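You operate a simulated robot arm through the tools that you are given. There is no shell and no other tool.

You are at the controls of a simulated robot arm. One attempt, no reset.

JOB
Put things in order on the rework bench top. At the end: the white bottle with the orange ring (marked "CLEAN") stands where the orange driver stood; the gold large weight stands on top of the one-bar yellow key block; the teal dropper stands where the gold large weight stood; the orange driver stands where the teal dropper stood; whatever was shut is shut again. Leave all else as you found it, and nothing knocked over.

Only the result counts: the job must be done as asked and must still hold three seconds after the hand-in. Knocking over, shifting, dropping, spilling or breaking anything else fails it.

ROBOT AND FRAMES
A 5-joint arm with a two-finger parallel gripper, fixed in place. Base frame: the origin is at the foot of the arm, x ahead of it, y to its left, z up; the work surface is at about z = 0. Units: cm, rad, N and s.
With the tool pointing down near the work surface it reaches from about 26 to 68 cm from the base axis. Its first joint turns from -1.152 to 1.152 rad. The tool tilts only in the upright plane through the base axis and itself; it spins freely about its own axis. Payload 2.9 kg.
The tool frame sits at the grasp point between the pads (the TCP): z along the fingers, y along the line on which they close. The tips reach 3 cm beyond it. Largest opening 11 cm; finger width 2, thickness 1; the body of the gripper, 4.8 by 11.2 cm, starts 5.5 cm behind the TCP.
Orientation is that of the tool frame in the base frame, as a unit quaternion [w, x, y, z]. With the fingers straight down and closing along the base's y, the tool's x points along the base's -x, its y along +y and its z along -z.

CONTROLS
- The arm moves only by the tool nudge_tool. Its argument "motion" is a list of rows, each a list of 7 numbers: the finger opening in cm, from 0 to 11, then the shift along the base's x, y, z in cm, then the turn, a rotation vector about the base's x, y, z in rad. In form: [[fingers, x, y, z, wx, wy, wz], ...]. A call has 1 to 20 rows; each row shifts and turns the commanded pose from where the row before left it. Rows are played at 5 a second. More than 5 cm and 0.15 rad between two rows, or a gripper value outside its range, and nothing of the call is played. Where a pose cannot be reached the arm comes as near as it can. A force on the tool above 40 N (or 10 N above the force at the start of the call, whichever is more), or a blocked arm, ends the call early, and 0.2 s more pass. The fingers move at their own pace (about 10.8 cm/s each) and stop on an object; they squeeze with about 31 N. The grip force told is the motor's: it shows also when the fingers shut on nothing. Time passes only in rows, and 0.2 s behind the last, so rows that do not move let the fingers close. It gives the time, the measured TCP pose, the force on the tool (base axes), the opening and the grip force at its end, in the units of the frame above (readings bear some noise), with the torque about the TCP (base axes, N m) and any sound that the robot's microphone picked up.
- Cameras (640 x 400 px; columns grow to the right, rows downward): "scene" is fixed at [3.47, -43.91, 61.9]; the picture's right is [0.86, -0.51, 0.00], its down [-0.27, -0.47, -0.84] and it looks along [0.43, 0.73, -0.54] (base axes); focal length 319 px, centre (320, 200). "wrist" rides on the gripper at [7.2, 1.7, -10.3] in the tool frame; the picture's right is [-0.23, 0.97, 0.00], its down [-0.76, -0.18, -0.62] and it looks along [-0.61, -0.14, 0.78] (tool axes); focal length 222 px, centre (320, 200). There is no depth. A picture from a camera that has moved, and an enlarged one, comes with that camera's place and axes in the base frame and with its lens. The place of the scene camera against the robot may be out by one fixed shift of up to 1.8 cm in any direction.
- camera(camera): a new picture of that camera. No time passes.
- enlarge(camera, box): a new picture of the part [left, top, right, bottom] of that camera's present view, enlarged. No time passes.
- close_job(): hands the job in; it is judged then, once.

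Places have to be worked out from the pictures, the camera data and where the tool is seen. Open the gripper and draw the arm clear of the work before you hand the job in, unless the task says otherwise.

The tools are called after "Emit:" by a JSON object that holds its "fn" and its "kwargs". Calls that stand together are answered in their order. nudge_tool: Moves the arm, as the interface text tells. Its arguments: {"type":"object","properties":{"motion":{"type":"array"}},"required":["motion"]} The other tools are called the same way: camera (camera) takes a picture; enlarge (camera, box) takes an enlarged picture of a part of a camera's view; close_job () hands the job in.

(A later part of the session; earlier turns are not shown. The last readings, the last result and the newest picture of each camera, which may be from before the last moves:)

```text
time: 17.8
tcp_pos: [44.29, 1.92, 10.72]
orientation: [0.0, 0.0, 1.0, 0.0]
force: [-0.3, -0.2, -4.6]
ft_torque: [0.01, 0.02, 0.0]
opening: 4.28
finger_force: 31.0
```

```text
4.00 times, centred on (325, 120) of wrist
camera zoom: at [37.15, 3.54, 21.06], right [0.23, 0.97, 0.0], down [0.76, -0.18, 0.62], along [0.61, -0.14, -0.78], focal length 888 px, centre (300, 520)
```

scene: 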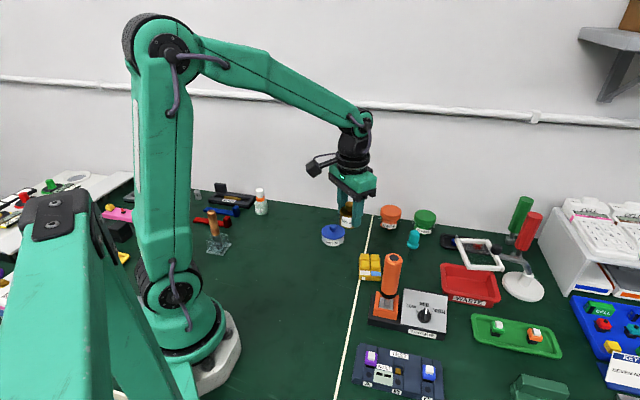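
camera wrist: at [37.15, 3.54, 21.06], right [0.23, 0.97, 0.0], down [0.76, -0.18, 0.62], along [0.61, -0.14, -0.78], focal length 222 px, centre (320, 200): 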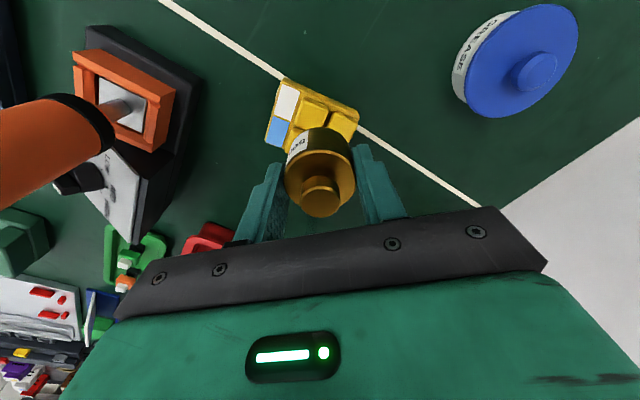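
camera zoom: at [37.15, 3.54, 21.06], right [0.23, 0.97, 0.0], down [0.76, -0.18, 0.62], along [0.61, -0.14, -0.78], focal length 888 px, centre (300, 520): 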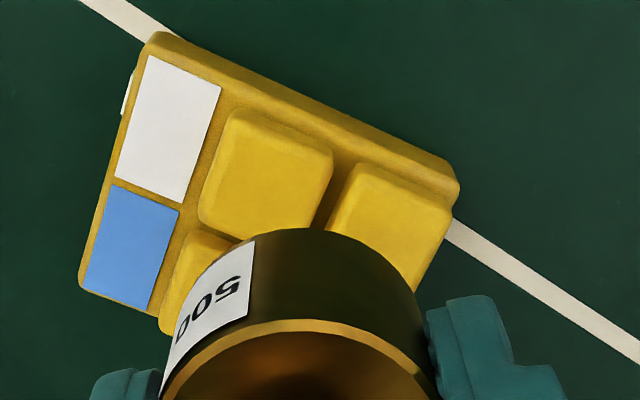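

Alignment is good (key field centre ≈ (44.6, 1.9)). I lower to just above the keys, then feel for contact with small steps.

Emit:
{"fn": "nudge_tool", "kwargs": {"motion": [[3, 0.1, 0, -2, 0, 0, 0], [3, 0, 0, -1.2, 0, 0, 0], [3, 0, 0, -0.6, 0, 0, 0], [3, 0, 0, 0, 0, 0, 0]]}}

Emit:
{"fn": "enlarge", "kwargs": {"camera": "scene", "box": [340, 220, 420, 290]}}

```text
time: 18.8
tcp_pos: [44.42, 1.92, 7.11]
orientation: [0.001, 0.0, 1.0, -0.001]
force: [-3.2, 0.0, 16.3]
ft_torque: [0.07, 0.17, -0.12]
opening: 4.27
finger_force: 30.8
```

```text
5.71 times, centred on (380, 255) of scene
camera zoom: at [3.46, -43.91, 61.9], right [0.86, -0.51, 0.0], down [-0.27, -0.47, -0.84], along [0.43, 0.73, -0.54], focal length 1821 px, centre (-23, -114)
```

zoom: 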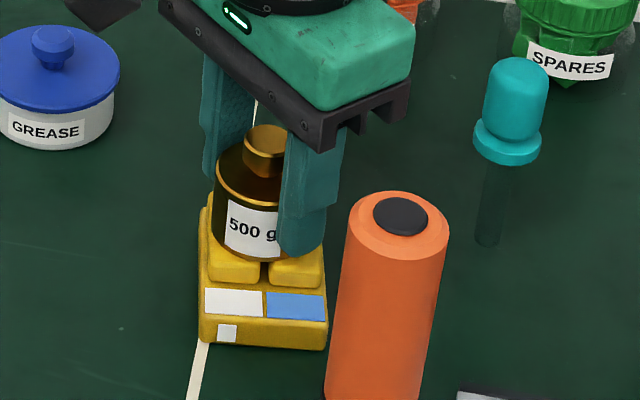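

Contact: force +16 N with the weight resting on the keys. I ease up a little to relieve the pressure before releasing.

Emit:
{"fn": "nudge_tool", "kwargs": {"motion": [[3, 0, 0, 0.15, 0, 0, 0], [3, 0, 0, 0, 0, 0, 0]]}}

```text
time: 19.4
tcp_pos: [44.36, 1.92, 6.96]
orientation: [0.0, 0.001, 1.0, 0.0]
force: [3.9, -1.2, 5.8]
ft_torque: [-0.01, -0.23, 0.0]
opening: 4.26
finger_force: 31.1
```

Force is down to about 6 N; one more small ease, then open the fingers slowly.

Emit:
{"fn": "nudge_tool", "kwargs": {"motion": [[3, 0, 0, 0.06, 0, 0, 0], [3, 0, 0, 0, 0, 0, 0]]}}

```text
time: 20.0
tcp_pos: [44.25, 1.9, 6.91]
orientation: [-0.001, -0.001, 1.0, 0.0]
force: [2.2, -0.2, 1.4]
ft_torque: [0.02, -0.21, 0.01]
opening: 4.27
finger_force: 31.4
```

Nearly unloaded, so I release by opening the fingers in place.

Emit:
{"fn": "nudge_tool", "kwargs": {"motion": [[4.6, 0, 0, 0, 0, 0, 0], [5.2, 0, 0, 0, 0, 0, 0], [6.2, 0, 0, 0, 0, 0, 0], [7, 0, 0, 0, 0, 0, 0], [7, 0, 0, 0, 0, 0, 0]]}}

Emit:
{"fn": "enlarge", "kwargs": {"camera": "scene", "box": [340, 220, 420, 290]}}

Emit:
{"fn": "camera", "kwargs": {"camera": "wrist"}}

```text
time: 21.2
tcp_pos: [44.36, 1.95, 7.0]
orientation: [0.001, 0.0, 1.0, 0.0]
force: [0.3, -0.1, 0.2]
ft_torque: [0.01, 0.03, 0.01]
opening: 7.02
finger_force: 0.1
```

```text
5.71 times, centred on (380, 255) of scene
camera zoom: at [3.47, -43.91, 61.9], right [0.86, -0.51, 0.0], down [-0.27, -0.47, -0.84], along [0.43, 0.73, -0.54], focal length 1821 px, centre (-23, -114)
```

zoom: 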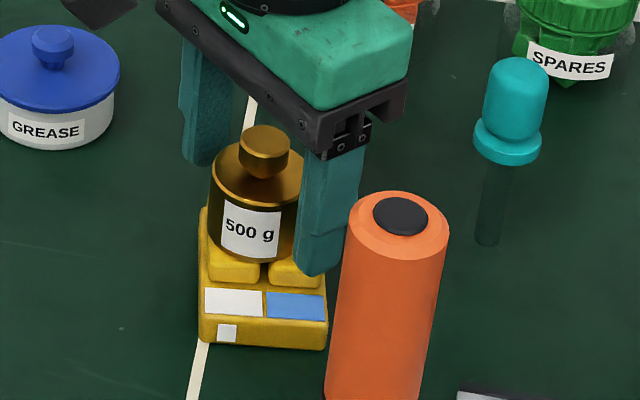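

```text
taken
camera wrist: at [37.08, 3.59, 17.42], right [0.23, 0.97, 0.0], down [0.76, -0.18, 0.62], along [0.61, -0.14, -0.78], focal length 222 px, centre (320, 200)
```

wrist: 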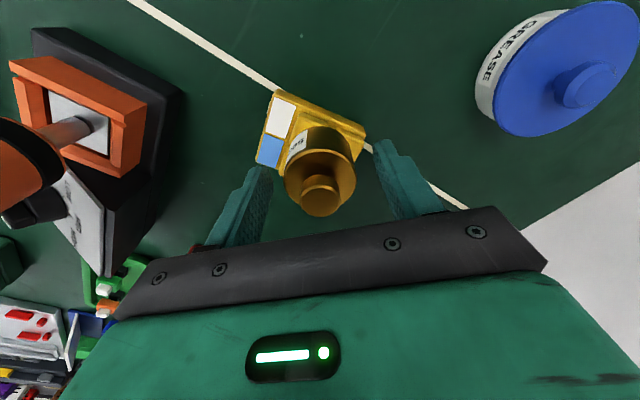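

The weight stands on the four keys. I lift straight off it and check it stays put.

Emit:
{"fn": "nudge_tool", "kwargs": {"motion": [[7, 0, 0, 1.5, 0, 0, 0], [7, 0, 0, 3, 0, 0, 0], [7, 0, 0, 4, 0, 0, 0], [9, 0, 0, 4, 0, 0, 0], [11, 0, 0, 3, 0, 0, 0], [11, 0, 0, 0, 0, 0, 0]]}}

Emit:
{"fn": "camera", "kwargs": {"camera": "wrist"}}

Emit:
{"fn": "enlarge", "kwargs": {"camera": "scene", "box": [340, 220, 420, 290]}}

Emit:
{"fn": "enlarge", "kwargs": {"camera": "wrist", "box": [270, 100, 370, 200]}}

```text
time: 22.6
tcp_pos: [44.41, 1.87, 22.51]
orientation: [0.001, 0.0, 1.0, 0.0]
force: [0.5, 0.1, -0.3]
ft_torque: [0.0, 0.0, 0.01]
opening: 10.99
finger_force: 0.0
```

```text
taken
camera wrist: at [37.23, 3.59, 32.8], right [0.23, 0.97, 0.0], down [0.76, -0.18, 0.62], along [0.61, -0.14, -0.78], focal length 222 px, centre (320, 200)
```

wrist: 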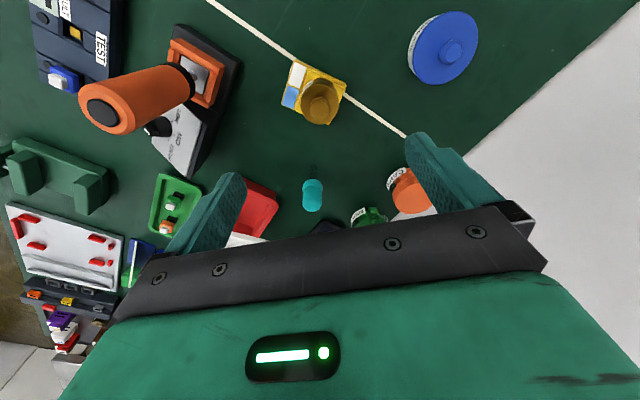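

```text
5.71 times, centred on (380, 255) of scene
camera zoom: at [3.47, -43.91, 61.9], right [0.86, -0.51, 0.0], down [-0.27, -0.47, -0.84], along [0.43, 0.73, -0.54], focal length 1821 px, centre (-23, -114)
```

zoom: 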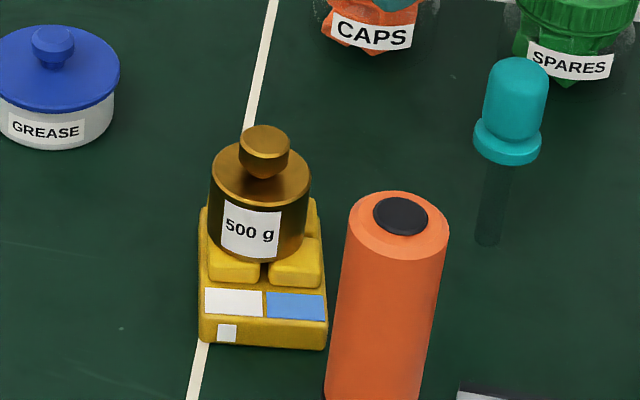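

```text
4.00 times, centred on (320, 150) of wrist
camera zoom: at [37.23, 3.59, 32.8], right [0.23, 0.97, 0.0], down [0.76, -0.18, 0.62], along [0.61, -0.14, -0.78], focal length 888 px, centre (320, 400)
```

zoom: 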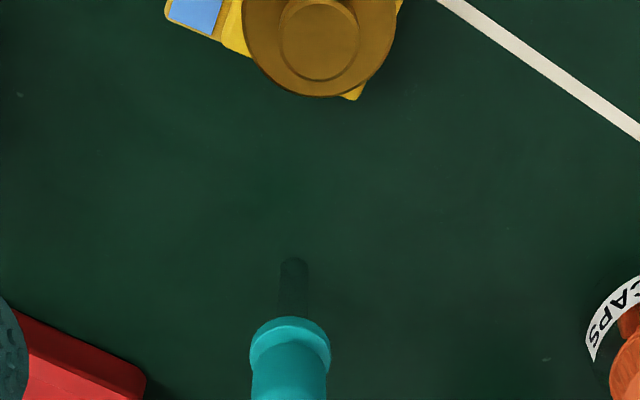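

The weight sits stably on the key block. Next the dropper, whose tube foot I see near (55.5, −1.8); I move high above it for a close look.

Emit:
{"fn": "nudge_tool", "kwargs": {"motion": [[11, 3.5, -1.2, 0, 0, 0, 0], [9, 3.5, -1.2, 0, 0, 0, 0], [7, 3.5, -1.2, 0, 0, 0, 0], [7, 0, 0, -1.5, 0, 0, 0], [7, 0, 0, 0, 0, 0, 0]]}}

Emit:
{"fn": "camera", "kwargs": {"camera": "wrist"}}

Emit:
{"fn": "enlarge", "kwargs": {"camera": "wrist", "box": [260, 90, 380, 200]}}

Emit:
{"fn": "enlarge", "kwargs": {"camera": "scene", "box": [380, 180, 476, 270]}}

```text
time: 23.8
tcp_pos: [55.01, -1.72, 21.04]
orientation: [0.0, -0.001, 1.0, 0.0]
force: [-0.3, 0.2, -0.3]
ft_torque: [-0.02, -0.03, 0.02]
opening: 7.01
finger_force: 0.2
```

```text
taken
camera wrist: at [47.78, -0.05, 31.36], right [0.23, 0.97, 0.0], down [0.76, -0.18, 0.62], along [0.61, -0.14, -0.78], focal length 222 px, centre (320, 200)
```

wrist: 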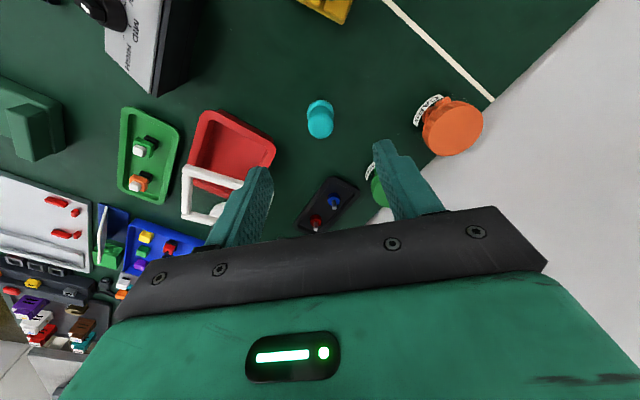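

```text
3.64 times, centred on (320, 145) of wrist
camera zoom: at [47.78, -0.05, 31.36], right [0.23, 0.97, 0.0], down [0.76, -0.18, 0.62], along [0.61, -0.14, -0.78], focal length 808 px, centre (320, 400)
```

zoom: 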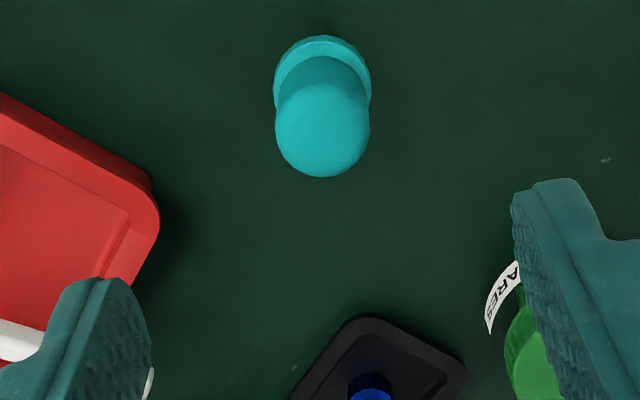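

```text
4.44 times, centred on (428, 225) of scene
camera zoom: at [3.47, -43.91, 61.9], right [0.86, -0.51, 0.0], down [-0.27, -0.47, -0.84], along [0.43, 0.73, -0.54], focal length 1416 px, centre (-160, 89)
```

zoom: 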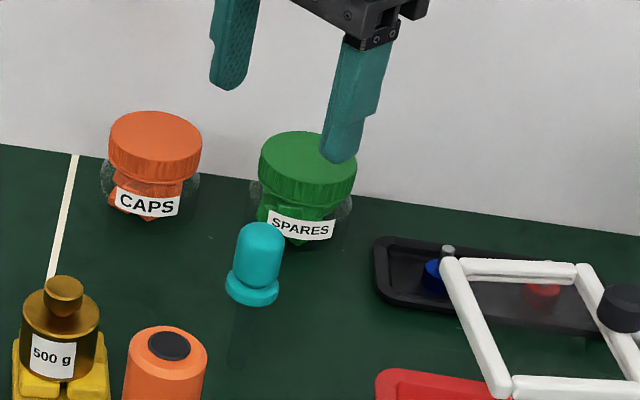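

The dropper stands at about (55.4, −1.8): flange 3 cm wide near z ≈ 6, bulb 2.5 cm wide up to z ≈ 11. I descend to just above it and re-check centring.

Emit:
{"fn": "nudge_tool", "kwargs": {"motion": [[7, 0.35, -0.05, -2.5, 0, 0, 0], [7, 0, 0, -2.5, 0, 0, 0], [7, 0, 0, -1.5, 0, 0, 0], [7, 0, 0, 0, 0, 0, 0], [7, 0, 0, 0, 0, 0, 0]]}}

Emit:
{"fn": "camera", "kwargs": {"camera": "wrist"}}

Emit:
{"fn": "enlarge", "kwargs": {"camera": "wrist", "box": [240, 90, 400, 210]}}

Emit:
{"fn": "enlarge", "kwargs": {"camera": "scene", "box": [380, 180, 460, 260]}}

```text
time: 25.0
tcp_pos: [55.27, -1.79, 14.4]
orientation: [0.0, 0.001, 1.0, 0.001]
force: [-0.3, 0.1, 0.1]
ft_torque: [-0.04, 0.01, -0.01]
opening: 7.02
finger_force: 0.0
```

```text
taken
camera wrist: at [48.04, -0.07, 24.77], right [0.23, 0.97, 0.0], down [0.76, -0.18, 0.62], along [0.61, -0.14, -0.78], focal length 222 px, centre (320, 200)
```

wrist: 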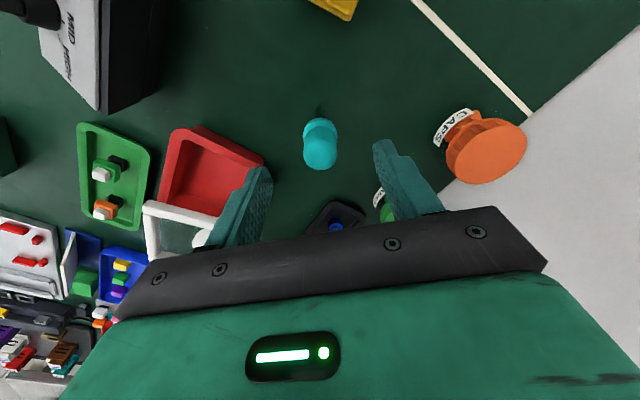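

```text
3.33 times, centred on (320, 150) of wrist
camera zoom: at [48.04, -0.07, 24.77], right [0.23, 0.97, 0.0], down [0.76, -0.18, 0.62], along [0.61, -0.14, -0.78], focal length 740 px, centre (320, 367)
```

zoom: 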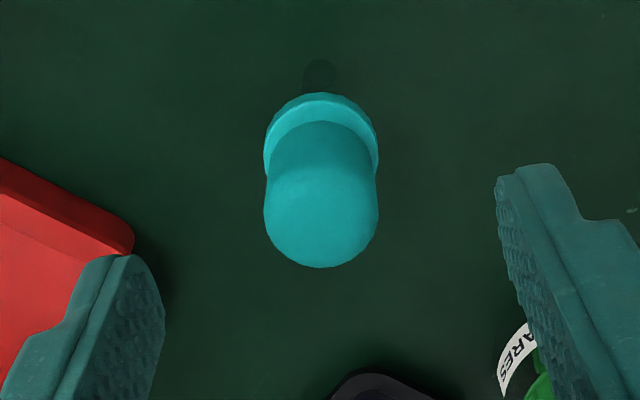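

```text
5.00 times, centred on (420, 220) of scene
camera zoom: at [3.47, -43.91, 61.9], right [0.86, -0.51, 0.0], down [-0.27, -0.47, -0.84], along [0.43, 0.73, -0.54], focal length 1594 px, centre (-180, 100)
```

zoom: 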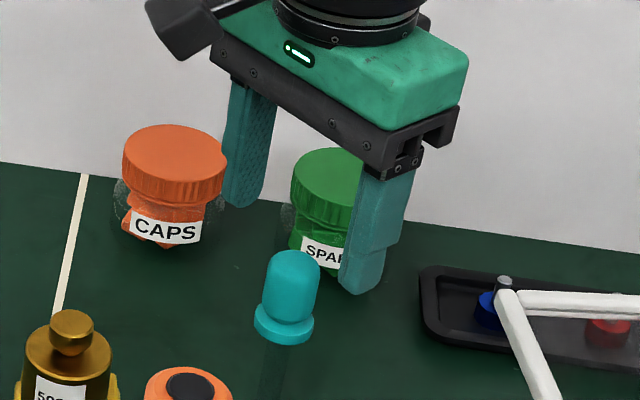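

The bulb is centred on the tool axis (column 320–321), dropper at (55.39, −1.79). I descend to TCP z ≈ 9.9 so the tips stay above the flange, then check.

Emit:
{"fn": "nudge_tool", "kwargs": {"motion": [[7, 0.03, 0, -2, 0, 0, 0], [7, 0, 0, -1.5, 0, 0, 0], [7, 0, 0, -0.95, 0, 0, 0], [7, 0, 0, 0, 0, 0, 0], [7, 0, 0, 0, 0, 0, 0]]}}

Emit:
{"fn": "enlarge", "kwargs": {"camera": "wrist", "box": [220, 90, 420, 230]}}

Emit:
{"fn": "enlarge", "kwargs": {"camera": "scene", "box": [380, 190, 460, 260]}}

```text
time: 26.2
tcp_pos: [55.31, -1.78, 10.12]
orientation: [0.001, 0.001, 1.0, 0.001]
force: [0.6, 0.8, 0.8]
ft_torque: [-0.01, 0.01, -0.05]
opening: 7.0
finger_force: 0.1
```

```text
2.86 times, centred on (320, 160) of wrist
camera zoom: at [48.06, -0.1, 20.38], right [0.23, 0.97, 0.0], down [0.76, -0.18, 0.62], along [0.61, -0.14, -0.78], focal length 635 px, centre (320, 314)
```

zoom: 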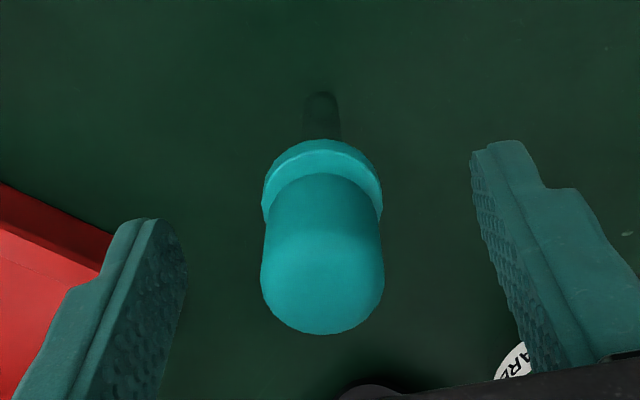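

```text
5.71 times, centred on (420, 225) of scene
camera zoom: at [3.47, -43.91, 61.9], right [0.86, -0.51, 0.0], down [-0.27, -0.47, -0.84], along [0.43, 0.73, -0.54], focal length 1821 px, centre (-251, 57)
```

zoom: 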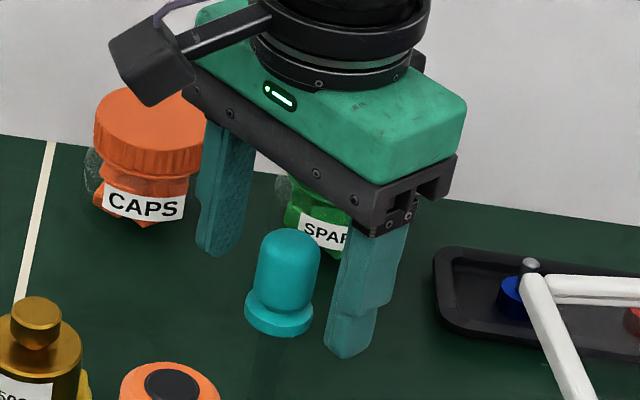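

The flange top is near z ≈ 7.0, so the tips are just level with it. I raise 0.4 cm for clearance and then close gently on the bulb.

Emit:
{"fn": "nudge_tool", "kwargs": {"motion": [[7, 0.03, 0, 0.4, 0, 0, 0], [6, 0, 0, 0, 0, 0, 0], [5, 0, 0, 0, 0, 0, 0], [4, 0, 0, 0, 0, 0, 0], [3, 0, 0, 0, 0, 0, 0], [2, 0, 0, 0, 0, 0, 0], [2, 0, 0, 0, 0, 0, 0], [2, 0, 0, 0, 0, 0, 0]]}}

Emit:
{"fn": "enlarge", "kwargs": {"camera": "wrist", "box": [220, 90, 420, 230]}}

Emit:
{"fn": "enlarge", "kwargs": {"camera": "scene", "box": [380, 190, 460, 260]}}

```text
time: 28.0
tcp_pos: [55.33, -1.79, 10.46]
orientation: [0.0, 0.0, 1.0, 0.0]
force: [-0.9, 0.3, 0.0]
ft_torque: [0.06, 0.02, -0.02]
opening: 2.43
finger_force: 11.9
```

```text
2.86 times, centred on (320, 160) of wrist
camera zoom: at [48.08, -0.12, 20.8], right [0.23, 0.97, 0.0], down [0.76, -0.18, 0.62], along [0.61, -0.14, -0.78], focal length 635 px, centre (320, 314)
```

zoom: 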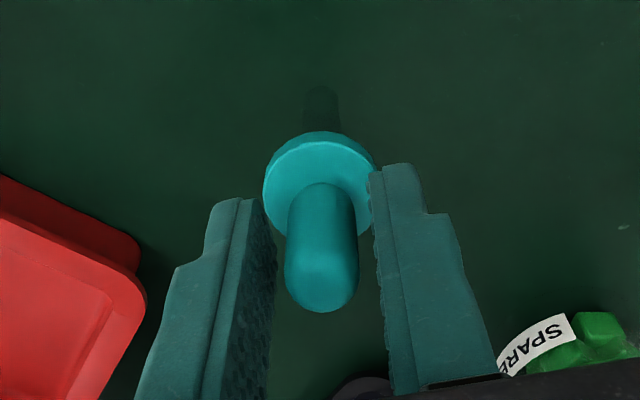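

```text
5.71 times, centred on (420, 225) of scene
camera zoom: at [3.47, -43.91, 61.9], right [0.86, -0.51, 0.0], down [-0.27, -0.47, -0.84], along [0.43, 0.73, -0.54], focal length 1821 px, centre (-251, 57)
```

zoom: 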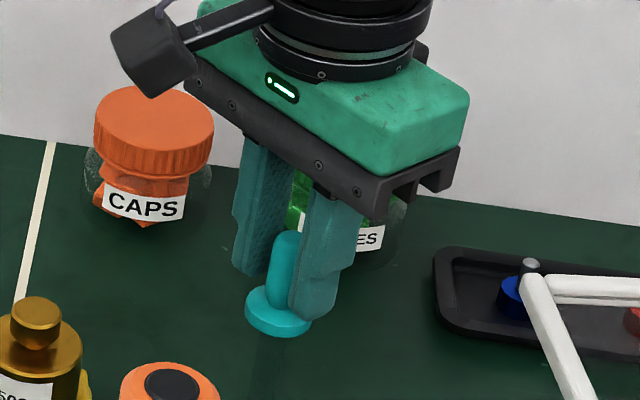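

The bulb is soft and is being squeezed (it visibly narrows), so I let go right away; the rigid flange is the better grip point. I open and inspect.

Emit:
{"fn": "nudge_tool", "kwargs": {"motion": [[3.5, 0, 0, 0, 0, 0, 0], [5, 0, 0, 0, 0, 0, 0], [7, 0, 0, 0, 0, 0, 0], [7, 0, 0, 0, 0, 0, 0]]}}

Emit:
{"fn": "enlarge", "kwargs": {"camera": "wrist", "box": [220, 90, 420, 230]}}

Emit:
{"fn": "enlarge", "kwargs": {"camera": "scene", "box": [380, 200, 460, 270]}}

```text
time: 29.0
tcp_pos: [55.35, -1.86, 10.54]
orientation: [0.0, 0.0, 1.0, -0.001]
force: [0.4, 0.1, -0.2]
ft_torque: [0.04, 0.0, 0.01]
opening: 7.0
finger_force: 0.0
```

```text
2.86 times, centred on (320, 160) of wrist
camera zoom: at [48.08, -0.12, 20.8], right [0.23, 0.97, 0.0], down [0.76, -0.18, 0.62], along [0.61, -0.14, -0.78], focal length 635 px, centre (320, 314)
```

zoom: 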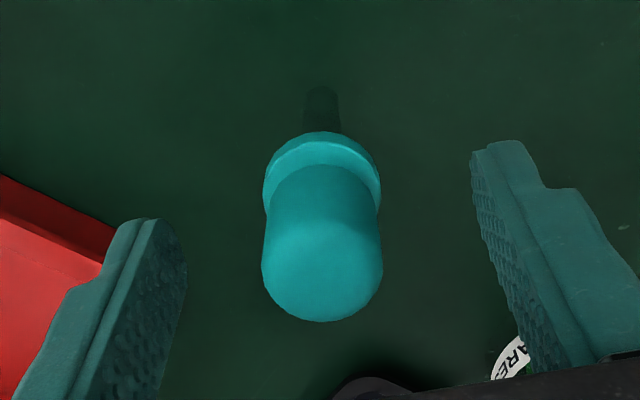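

```text
5.71 times, centred on (420, 235) of scene
camera zoom: at [3.47, -43.91, 61.9], right [0.86, -0.51, 0.0], down [-0.27, -0.47, -0.84], along [0.43, 0.73, -0.54], focal length 1821 px, centre (-251, 0)
```

zoom: 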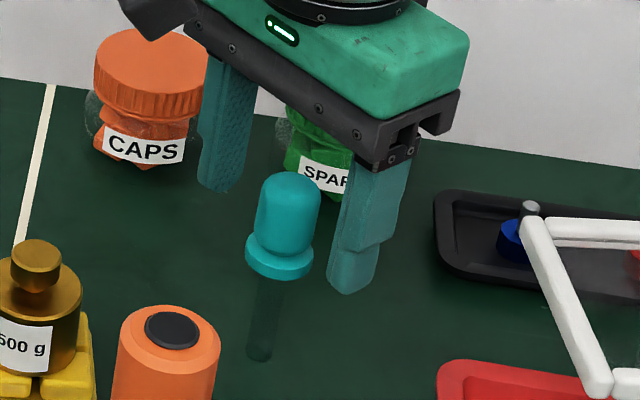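

The bulb sprang back, the dropper still stands and nothing dripped. I now lower to grip its rigid flange (z ≈ 6.4–7.0, about 2.8 cm wide) with a narrower opening.

Emit:
{"fn": "nudge_tool", "kwargs": {"motion": [[6, 0.03, 0, -1.5, 0, 0, 0], [5.5, 0, 0, -1.5, 0, 0, 0], [5.5, 0, 0, -0.75, 0, 0, 0], [5.5, 0, 0, 0, 0, 0, 0]]}}

Emit:
{"fn": "enlarge", "kwargs": {"camera": "wrist", "box": [220, 90, 420, 230]}}

Emit:
{"fn": "enlarge", "kwargs": {"camera": "scene", "box": [380, 200, 460, 270]}}

```text
time: 30.0
tcp_pos: [55.37, -1.84, 6.72]
orientation: [0.0, -0.001, 1.0, -0.001]
force: [0.2, 0.2, 0.2]
ft_torque: [0.01, 0.03, 0.01]
opening: 5.5
finger_force: 0.1
```

```text
2.86 times, centred on (320, 160) of wrist
camera zoom: at [48.05, -0.05, 17.1], right [0.23, 0.97, 0.0], down [0.76, -0.18, 0.62], along [0.61, -0.14, -0.78], focal length 635 px, centre (320, 314)
```

zoom: 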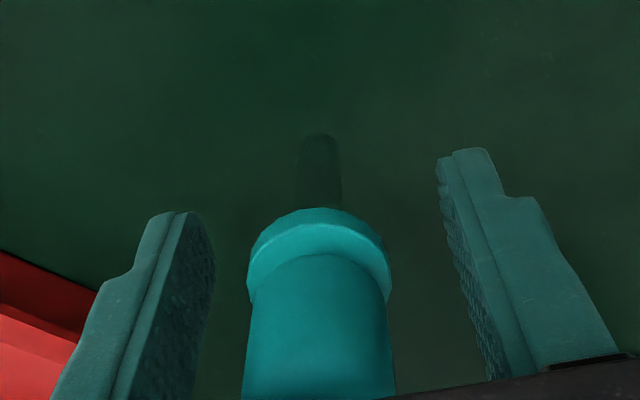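

```text
5.71 times, centred on (420, 235) of scene
camera zoom: at [3.47, -43.91, 61.9], right [0.86, -0.51, 0.0], down [-0.27, -0.47, -0.84], along [0.43, 0.73, -0.54], focal length 1821 px, centre (-251, 0)
```

zoom: 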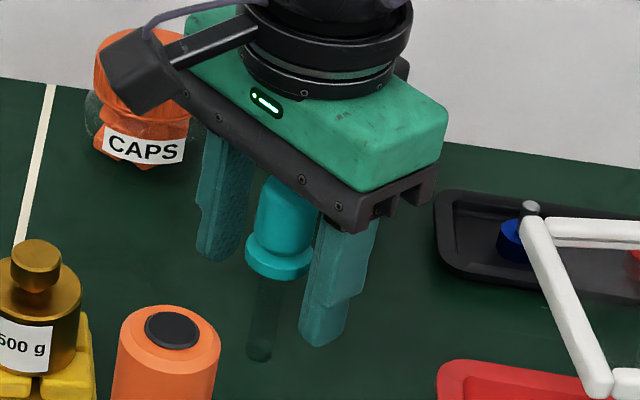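

Flange is between the pads. I close slowly and only slightly past its width to keep the squeeze gentle.

Emit:
{"fn": "nudge_tool", "kwargs": {"motion": [[4.6, 0, 0, 0, 0, 0, 0], [3.8, 0, 0, 0, 0, 0, 0], [3.2, 0, 0, 0, 0, 0, 0], [2.8, 0, 0, 0, 0, 0, 0], [2.6, 0, 0, 0, 0, 0, 0], [2.6, 0, 0, 0, 0, 0, 0]]}}

Emit:
{"fn": "enlarge", "kwargs": {"camera": "wrist", "box": [220, 90, 420, 230]}}

```text
time: 31.4
tcp_pos: [55.22, -1.82, 6.73]
orientation: [0.0, 0.0, 1.0, 0.0]
force: [-0.1, -0.4, 0.5]
ft_torque: [-0.01, -0.05, 0.0]
opening: 2.89
finger_force: 12.0
```

```text
2.86 times, centred on (320, 160) of wrist
camera zoom: at [48.06, -0.05, 17.12], right [0.23, 0.97, 0.0], down [0.76, -0.18, 0.62], along [0.61, -0.14, -0.78], focal length 635 px, centre (320, 314)
```

zoom: 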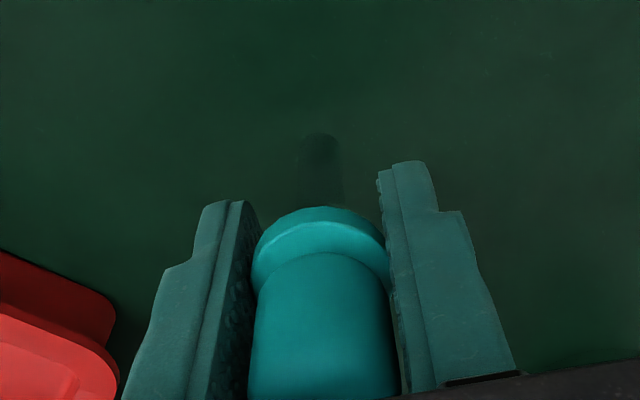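

Held at the flange (2.89 cm, 12 N) without squeezing the bulb. I lift it straight up and check the hold.

Emit:
{"fn": "nudge_tool", "kwargs": {"motion": [[2.6, 0, 0, 0.5, 0, 0, 0], [2.6, 0, 0, 1, 0, 0, 0], [2.6, 0, 0, 2, 0, 0, 0], [2.6, 0, 0, 2.5, 0, 0, 0], [2.6, 0, 0, 2.5, 0, 0, 0], [2.6, 0, 0, 2.5, 0, 0, 0], [2.6, 0, 0, 1.5, 0, 0, 0], [2.6, 0, 0, 0, 0, 0, 0]]}}

Emit:
{"fn": "camera", "kwargs": {"camera": "wrist"}}

Emit:
{"fn": "enlarge", "kwargs": {"camera": "scene", "box": [370, 170, 466, 270]}}

```text
time: 33.2
tcp_pos: [55.27, -1.73, 19.35]
orientation: [0.0, 0.0, 1.0, 0.0]
force: [-0.3, 0.7, -0.1]
ft_torque: [0.06, -0.03, 0.0]
opening: 2.85
finger_force: 12.0
```

```text
taken
camera wrist: at [48.0, -0.02, 29.65], right [0.23, 0.97, 0.0], down [0.76, -0.18, 0.62], along [0.61, -0.14, -0.78], focal length 222 px, centre (320, 200)
```

wrist: 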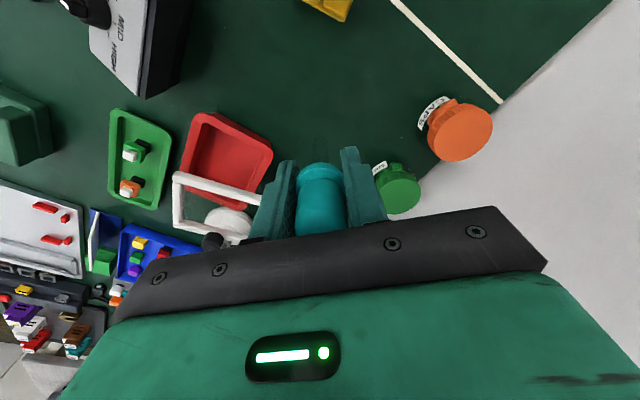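

```text
4.00 times, centred on (418, 220) of scene
camera zoom: at [3.47, -43.91, 61.9], right [0.86, -0.51, 0.0], down [-0.27, -0.47, -0.84], along [0.43, 0.73, -0.54], focal length 1275 px, centre (-72, 120)
```

zoom: 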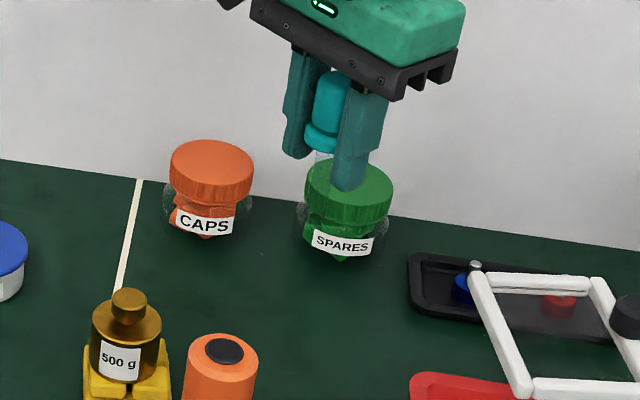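

The dropper is held upright. I carry it at z ≈ 19 toward the weight's old spot at (31.4, 22.25).

Emit:
{"fn": "nudge_tool", "kwargs": {"motion": [[2.6, -1, 1, 0, 0, 0, 0], [2.6, -2, 2, 0, 0, 0, 0], [2.6, -2, 2, 0, 0, 0, 0], [2.6, -2, 2, 0, 0, 0, 0], [2.6, -2, 2, 0, 0, 0, 0], [2.6, -2, 2, 0, 0, 0, 0], [2.6, -2, 2, 0, 0, 0, 0], [2.6, -2, 2, 0, 0, 0, 0], [2.6, -2, 2, 0, 0, 0, 0], [2.6, -2, 2, 0, 0, 0, 0], [2.6, -2, 2, 0, 0, 0, 0], [2.6, -2, 2, 0, 0, 0, 0], [2.6, -1, 1, 0, 0, 0, 0], [2.6, 0, 0, 0, 0, 0, 0], [2.6, 0, 0, 0, 0, 0, 0]]}}

Emit:
{"fn": "camera", "kwargs": {"camera": "wrist"}}

Emit:
{"fn": "enlarge", "kwargs": {"camera": "scene", "box": [240, 170, 350, 260]}}

```text
time: 36.4
tcp_pos: [31.21, 22.17, 19.17]
orientation: [0.0, 0.0, 1.0, -0.001]
force: [0.8, 0.1, 0.0]
ft_torque: [-0.03, -0.01, 0.0]
opening: 2.87
finger_force: 12.7
```

```text
taken
camera wrist: at [23.96, 23.88, 29.58], right [0.23, 0.97, 0.0], down [0.76, -0.18, 0.62], along [0.61, -0.14, -0.78], focal length 222 px, centre (320, 200)
```

wrist: 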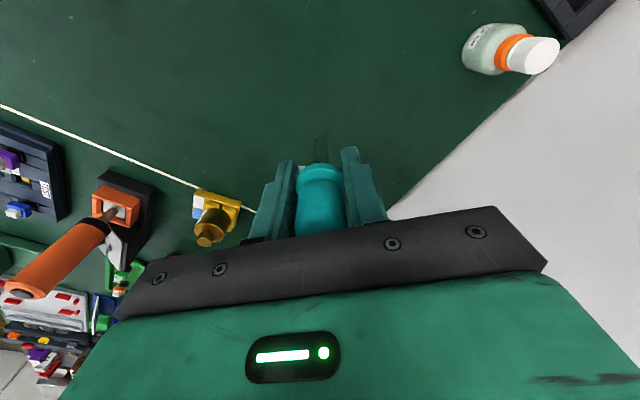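

```text
4.44 times, centred on (295, 215) of scene
camera zoom: at [3.47, -43.91, 61.9], right [0.86, -0.51, 0.0], down [-0.27, -0.47, -0.84], along [0.43, 0.73, -0.54], focal length 1416 px, centre (431, 133)
```

zoom: 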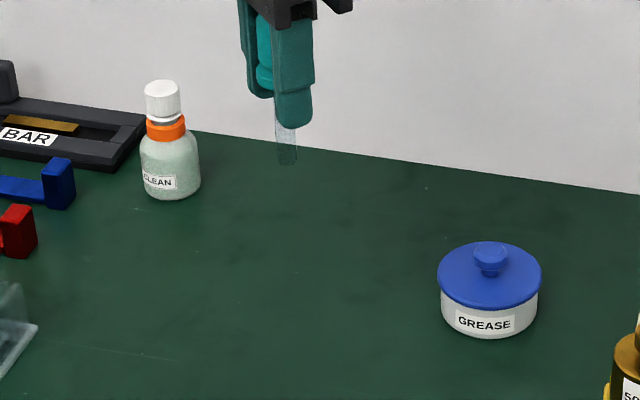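

I'm within 0.2 cm of the target; I trim x by +0.15 and lower to about 0.5 cm above contact.

Emit:
{"fn": "nudge_tool", "kwargs": {"motion": [[2.6, 0.15, 0.03, -2, 0, 0, 0], [2.6, 0, 0, -3, 0, 0, 0], [2.6, 0, 0, -3, 0, 0, 0], [2.6, 0, 0, -2, 0, 0, 0], [2.6, 0, 0, -1.2, 0, 0, 0], [2.6, 0, 0, -0.7, 0, 0, 0], [2.6, 0, 0, 0, 0, 0, 0], [2.6, 0, 0, 0, 0, 0, 0]]}}

Emit:
{"fn": "enlarge", "kwargs": {"camera": "wrist", "box": [220, 90, 420, 230]}}

Emit:
{"fn": "enlarge", "kwargs": {"camera": "scene", "box": [255, 190, 335, 260]}}

```text
time: 38.2
tcp_pos: [31.49, 22.28, 7.46]
orientation: [0.0, 0.0, 1.0, 0.0]
force: [0.6, -0.3, -0.1]
ft_torque: [-0.01, -0.01, 0.01]
opening: 2.87
finger_force: 12.0
```

```text
2.86 times, centred on (320, 160) of wrist
camera zoom: at [24.15, 23.98, 17.79], right [0.23, 0.97, 0.0], down [0.76, -0.18, 0.62], along [0.61, -0.14, -0.78], focal length 635 px, centre (320, 314)
```

zoom: 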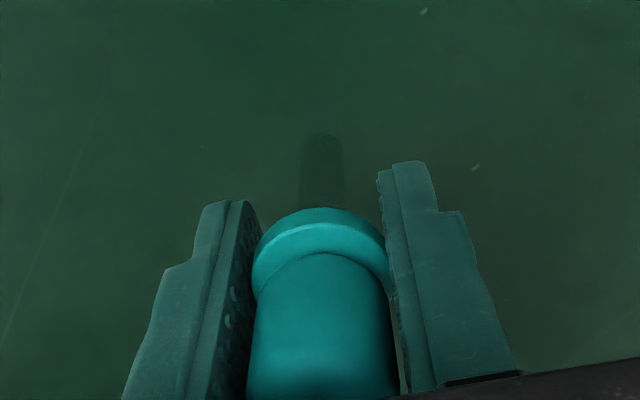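

```text
5.71 times, centred on (295, 225) of scene
camera zoom: at [3.47, -43.91, 61.9], right [0.86, -0.51, 0.0], down [-0.27, -0.47, -0.84], along [0.43, 0.73, -0.54], focal length 1821 px, centre (463, 57)
```

zoom: 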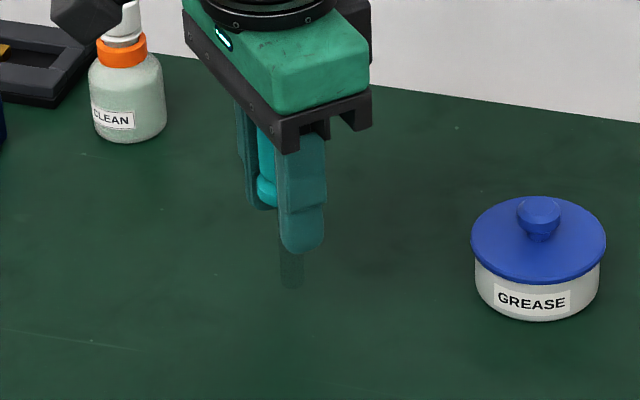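

Foot is about 0.7 cm above the table and lined up with where the weight stood. I lower to just above contact and then in small steps, reading force.

Emit:
{"fn": "nudge_tool", "kwargs": {"motion": [[2.6, 0, -0.05, -0.3, 0, 0, 0], [2.6, 0, 0, -0.25, 0, 0, 0], [2.6, 0, 0, 0, 0, 0, 0], [2.6, 0, 0, 0, 0, 0, 0]]}}

```text
time: 39.2
tcp_pos: [31.41, 22.23, 6.84]
orientation: [0.001, 0.001, 1.0, -0.001]
force: [1.0, 0.8, -0.6]
ft_torque: [0.01, 0.0, -0.03]
opening: 2.86
finger_force: 12.3
```

Emit:
{"fn": "nudge_tool", "kwargs": {"motion": [[2.6, 0, 0, -0.1, 0, 0, 0], [2.6, 0, 0, 0, 0, 0, 0]]}}

Emit:
{"fn": "enlarge", "kwargs": {"camera": "wrist", "box": [260, 110, 380, 190]}}

```text
time: 39.8
tcp_pos: [31.41, 22.19, 6.84]
orientation: [0.001, 0.0, 1.0, 0.0]
force: [-1.5, -0.4, 3.7]
ft_torque: [0.01, 0.08, 0.0]
opening: 2.89
finger_force: 11.4
```

```text
5.00 times, centred on (320, 150) of wrist
camera zoom: at [24.15, 23.85, 17.1], right [0.23, 0.97, 0.0], down [0.76, -0.18, 0.62], along [0.61, -0.14, -0.78], focal length 1111 px, centre (320, 450)
```

zoom: 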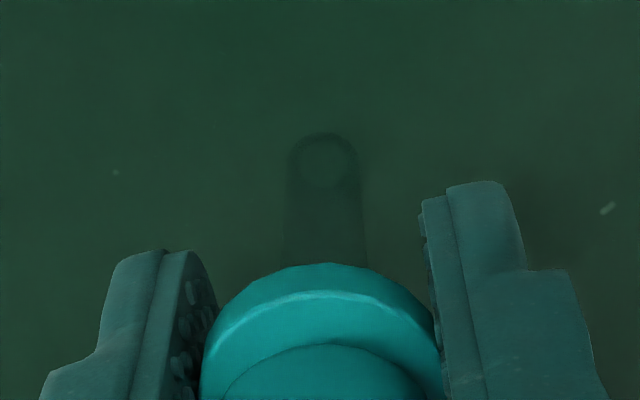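

Contact felt (3.7 N). I release by opening slowly and check it stands.

Emit:
{"fn": "nudge_tool", "kwargs": {"motion": [[2.75, 0, 0, 0, 0, 0, 0], [2.9, 0, 0, 0, 0, 0, 0], [3.1, 0, 0, 0, 0, 0, 0], [3.6, 0, 0, 0, 0, 0, 0], [4.4, 0, 0, 0, 0, 0, 0], [5.4, 0, 0, 0, 0, 0, 0], [5.6, 0, 0, 0, 0, 0, 0]]}}

Emit:
{"fn": "enlarge", "kwargs": {"camera": "wrist", "box": [220, 90, 420, 230]}}

Emit:
{"fn": "enlarge", "kwargs": {"camera": "scene", "box": [255, 190, 335, 260]}}

```text
time: 41.4
tcp_pos: [31.34, 22.1, 6.71]
orientation: [0.0, 0.001, 1.0, 0.0]
force: [-0.8, 0.4, -0.1]
ft_torque: [0.0, 0.02, -0.04]
opening: 5.6
finger_force: 0.0
```

```text
2.86 times, centred on (320, 160) of wrist
camera zoom: at [24.14, 23.84, 17.09], right [0.23, 0.97, 0.0], down [0.76, -0.18, 0.62], along [0.61, -0.14, -0.78], focal length 635 px, centre (320, 314)
```

zoom: 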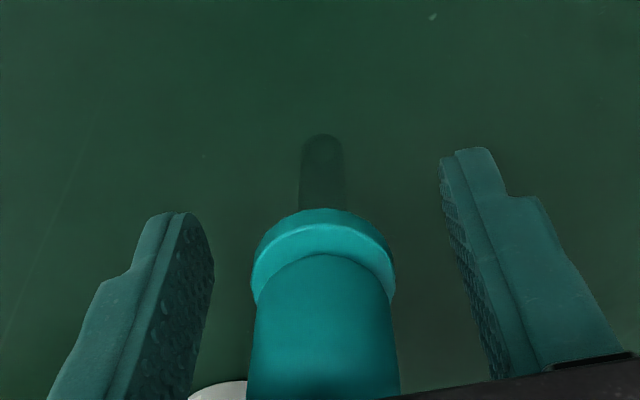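

```text
5.71 times, centred on (295, 225) of scene
camera zoom: at [3.47, -43.91, 61.9], right [0.86, -0.51, 0.0], down [-0.27, -0.47, -0.84], along [0.43, 0.73, -0.54], focal length 1821 px, centre (463, 57)
```

zoom: 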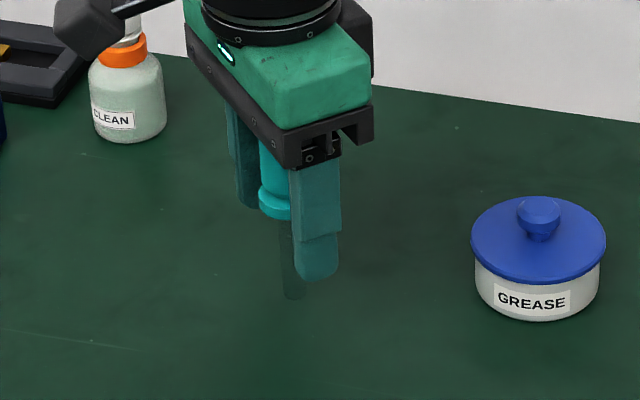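

The dropper stands on its own. I lift straight up off it.

Emit:
{"fn": "nudge_tool", "kwargs": {"motion": [[5.6, 0, 0, 1, 0, 0, 0], [5.6, 0, 0, 2, 0, 0, 0], [5.6, 0, 0, 3, 0, 0, 0], [5.6, 0, 0, 4, 0, 0, 0], [6, 0, 0, 4, 0, 0, 0], [7, 0, 0, 2, 0, 0, 0], [7, 0, 0, 0, 0, 0, 0]]}}

Emit:
{"fn": "camera", "kwargs": {"camera": "wrist"}}

Emit:
{"fn": "enlarge", "kwargs": {"camera": "wrist", "box": [270, 80, 370, 180]}}

Emit:
{"fn": "enlarge", "kwargs": {"camera": "scene", "box": [255, 190, 335, 260]}}

```text
time: 43.0
tcp_pos: [31.4, 22.17, 22.63]
orientation: [0.0, 0.0, 1.0, 0.0]
force: [-0.6, 0.0, 0.2]
ft_torque: [-0.01, 0.0, -0.03]
opening: 7.01
finger_force: 0.0
```

```text
taken
camera wrist: at [24.18, 23.75, 32.91], right [0.23, 0.97, 0.0], down [0.76, -0.18, 0.62], along [0.61, -0.14, -0.78], focal length 222 px, centre (320, 200)
```

wrist: 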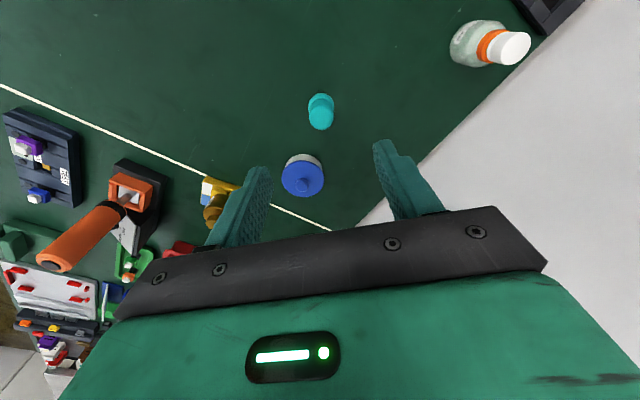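

```text
4.00 times, centred on (320, 130) of wrist
camera zoom: at [24.18, 23.75, 32.91], right [0.23, 0.97, 0.0], down [0.76, -0.18, 0.62], along [0.61, -0.14, -0.78], focal length 888 px, centre (320, 480)
```

zoom: 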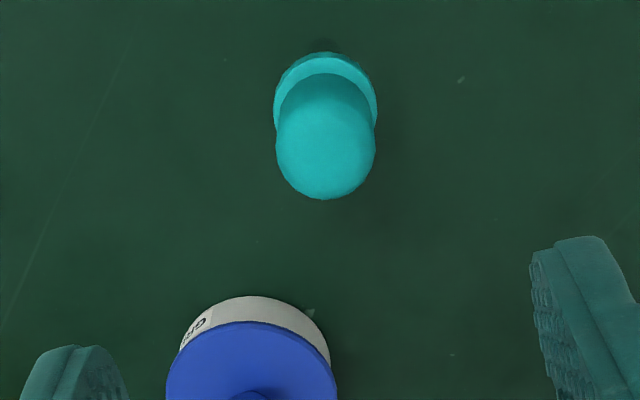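

```text
5.71 times, centred on (295, 225) of scene
camera zoom: at [3.47, -43.91, 61.9], right [0.86, -0.51, 0.0], down [-0.27, -0.47, -0.84], along [0.43, 0.73, -0.54], focal length 1821 px, centre (463, 57)
```

zoom: 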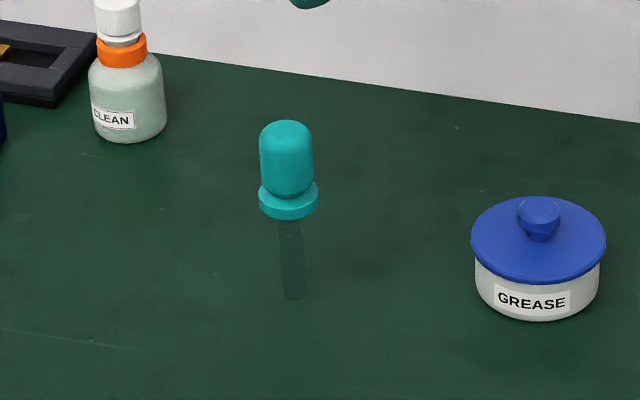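

The dropper stands at the weight's old place. Now to the orange driver: I move high toward it and study handle height, foot and dock.

Emit:
{"fn": "nudge_tool", "kwargs": {"motion": [[8, 0.6, -2.5, 2, 0, 0, 0], [9, 0.8, -3.5, 2, 0, 0, 0], [9, 0.8, -3.5, 1, 0, 0, 0], [9, 0.8, -3.5, 0, 0, 0, 0], [9, 0.8, -3.5, 0, 0, 0, 0], [9, 0.8, -3.5, 0, 0, 0, 0], [9, 0.8, -3, 0, 0, 0, 0], [9, 0.6, -1, 0, 0, 0, 0], [9, 0, 0, 0, 0, 0, 0]]}}

Emit:
{"fn": "camera", "kwargs": {"camera": "wrist"}}

Emit:
{"fn": "enlarge", "kwargs": {"camera": "wrist", "box": [60, 20, 260, 180]}}

```text
time: 45.0
tcp_pos: [37.39, -1.87, 27.62]
orientation: [0.0, 0.0, 1.0, 0.0]
force: [0.3, -0.5, 0.2]
ft_torque: [0.03, -0.03, -0.01]
opening: 9.01
finger_force: 0.1
```

```text
taken
camera wrist: at [30.2, -0.17, 37.99], right [0.23, 0.97, 0.0], down [0.76, -0.18, 0.62], along [0.61, -0.14, -0.78], focal length 222 px, centre (320, 200)
```

wrist: 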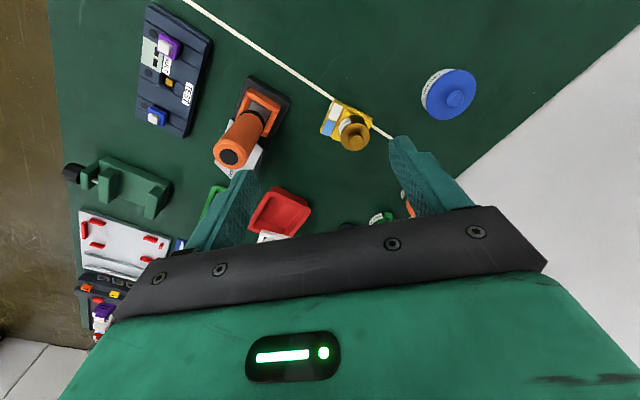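

```text
2.50 times, centred on (160, 100) of wrist
camera zoom: at [30.2, -0.17, 37.99], right [0.23, 0.97, 0.0], down [0.76, -0.18, 0.62], along [0.61, -0.14, -0.78], focal length 555 px, centre (720, 450)
```

zoom: 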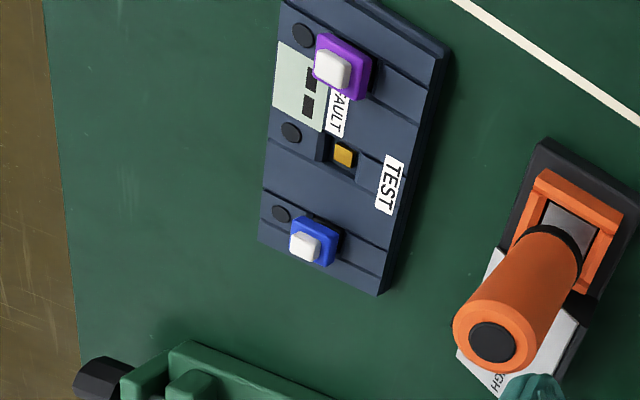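

I zoom on the dock and driver from here to pin its axis.

Emit:
{"fn": "enlarge", "kwargs": {"camera": "wrist", "box": [200, 60, 300, 180]}}

Emit:
{"fn": "enlarge", "kwargs": {"camera": "scene", "box": [360, 240, 460, 340]}}

```text
3.33 times, centred on (250, 120) of wrist
camera zoom: at [30.2, -0.17, 37.99], right [0.23, 0.97, 0.0], down [0.76, -0.18, 0.62], along [0.61, -0.14, -0.78], focal length 740 px, centre (553, 467)
```

zoom: 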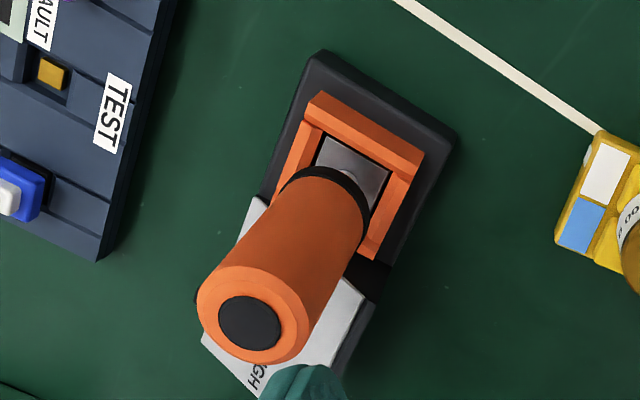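

```text
4.00 times, centred on (410, 290) of scene
camera zoom: at [3.47, -43.91, 61.9], right [0.86, -0.51, 0.0], down [-0.27, -0.47, -0.84], along [0.43, 0.73, -0.54], focal length 1275 px, centre (-40, -160)
```

zoom: 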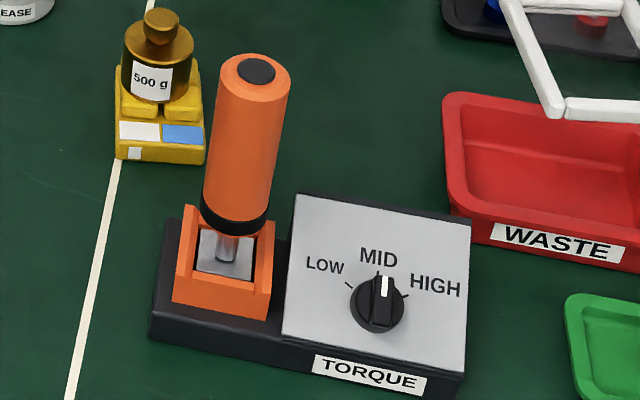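

Triangulating both cameras (scene shift about (−1.2, −0.35, −1.3)): driver axis at about (38.4, −11.8), handle from z ≈ 7.5 to 17.5, foot top at z ≈ 4. I move above it at a safe height and look down.

Emit:
{"fn": "nudge_tool", "kwargs": {"motion": [[8, 0.35, -3.3, 0, 0, 0, 0], [7, 0.35, -3.3, 0, 0, 0, 0], [7, 0.3, -3.3, 0, 0, 0, 0], [7, 0, 0, 0, 0, 0, 0], [7, 0, 0, 0, 0, 0, 0]]}}

Emit:
{"fn": "camera", "kwargs": {"camera": "wrist"}}

Emit:
{"fn": "enlarge", "kwargs": {"camera": "wrist", "box": [250, 70, 390, 190]}}

```text
time: 46.2
tcp_pos: [38.23, -11.98, 27.76]
orientation: [-0.001, 0.0, 1.0, 0.0]
force: [0.4, 0.1, -0.5]
ft_torque: [-0.01, 0.01, 0.02]
opening: 6.98
finger_force: 0.0
```

```text
taken
camera wrist: at [31.09, -10.3, 38.09], right [0.23, 0.97, 0.0], down [0.76, -0.18, 0.62], along [0.61, -0.14, -0.78], focal length 222 px, centre (320, 200)
```

wrist: 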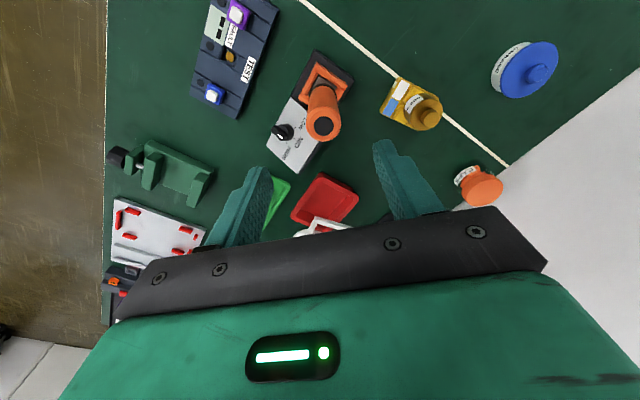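

```text
3.33 times, centred on (320, 130) of wrist
camera zoom: at [31.09, -10.3, 38.09], right [0.23, 0.97, 0.0], down [0.76, -0.18, 0.62], along [0.61, -0.14, -0.78], focal length 740 px, centre (320, 433)
```

zoom: 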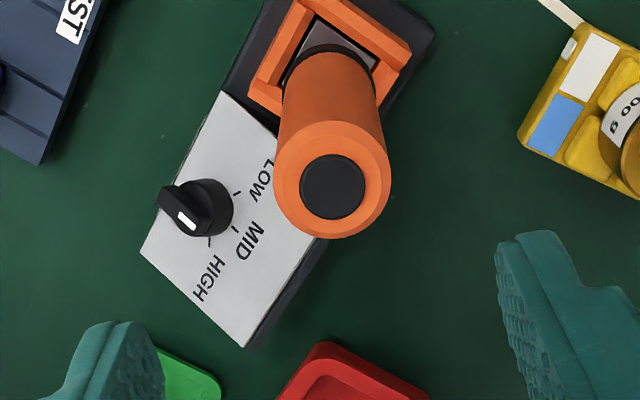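

The driver cap is about 0.35 cm right of the tool axis; true axis ≈ (38.47, −11.72). I correct and descend so the tips are just above the handle top, then re-check.

Emit:
{"fn": "nudge_tool", "kwargs": {"motion": [[7, 0.17, 0.29, -1.5, 0, 0, 0], [7, 0, 0, -2.5, 0, 0, 0], [7, 0, 0, -2.3, 0, 0, 0], [7, 0, 0, 0, 0, 0, 0], [7, 0, 0, 0, 0, 0, 0]]}}

Emit:
{"fn": "enlarge", "kwargs": {"camera": "wrist", "box": [220, 90, 420, 230]}}

Emit:
{"fn": "enlarge", "kwargs": {"camera": "scene", "box": [340, 190, 460, 320]}}

```text
time: 47.4
tcp_pos: [38.42, -11.48, 21.48]
orientation: [-0.001, 0.0, 1.0, 0.0]
force: [-0.6, 0.1, -1.2]
ft_torque: [0.01, -0.03, 0.0]
opening: 6.98
finger_force: 0.0
```

```text
2.86 times, centred on (320, 160) of wrist
camera zoom: at [31.26, -9.8, 31.78], right [0.23, 0.97, 0.0], down [0.76, -0.18, 0.62], along [0.61, -0.14, -0.78], focal length 635 px, centre (320, 314)
```

zoom: 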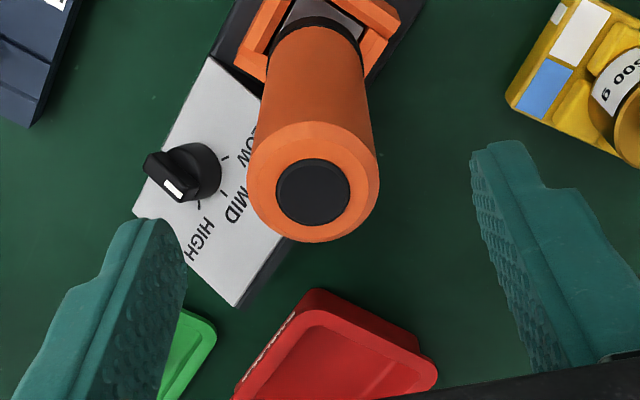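

```text
3.08 times, centred on (400, 255) of scene
camera zoom: at [3.47, -43.91, 61.9], right [0.86, -0.51, 0.0], down [-0.27, -0.47, -0.84], along [0.43, 0.73, -0.54], focal length 981 px, centre (74, 31)
```

zoom: 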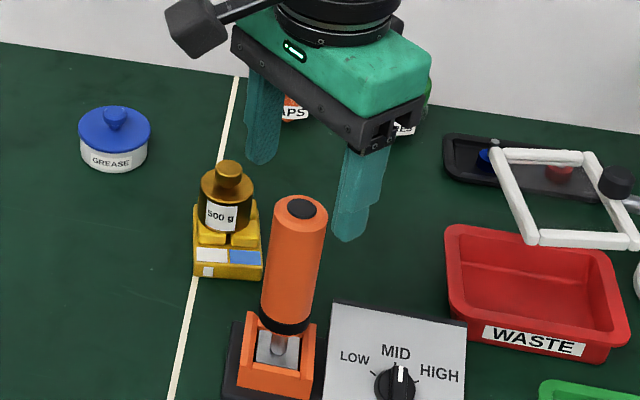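

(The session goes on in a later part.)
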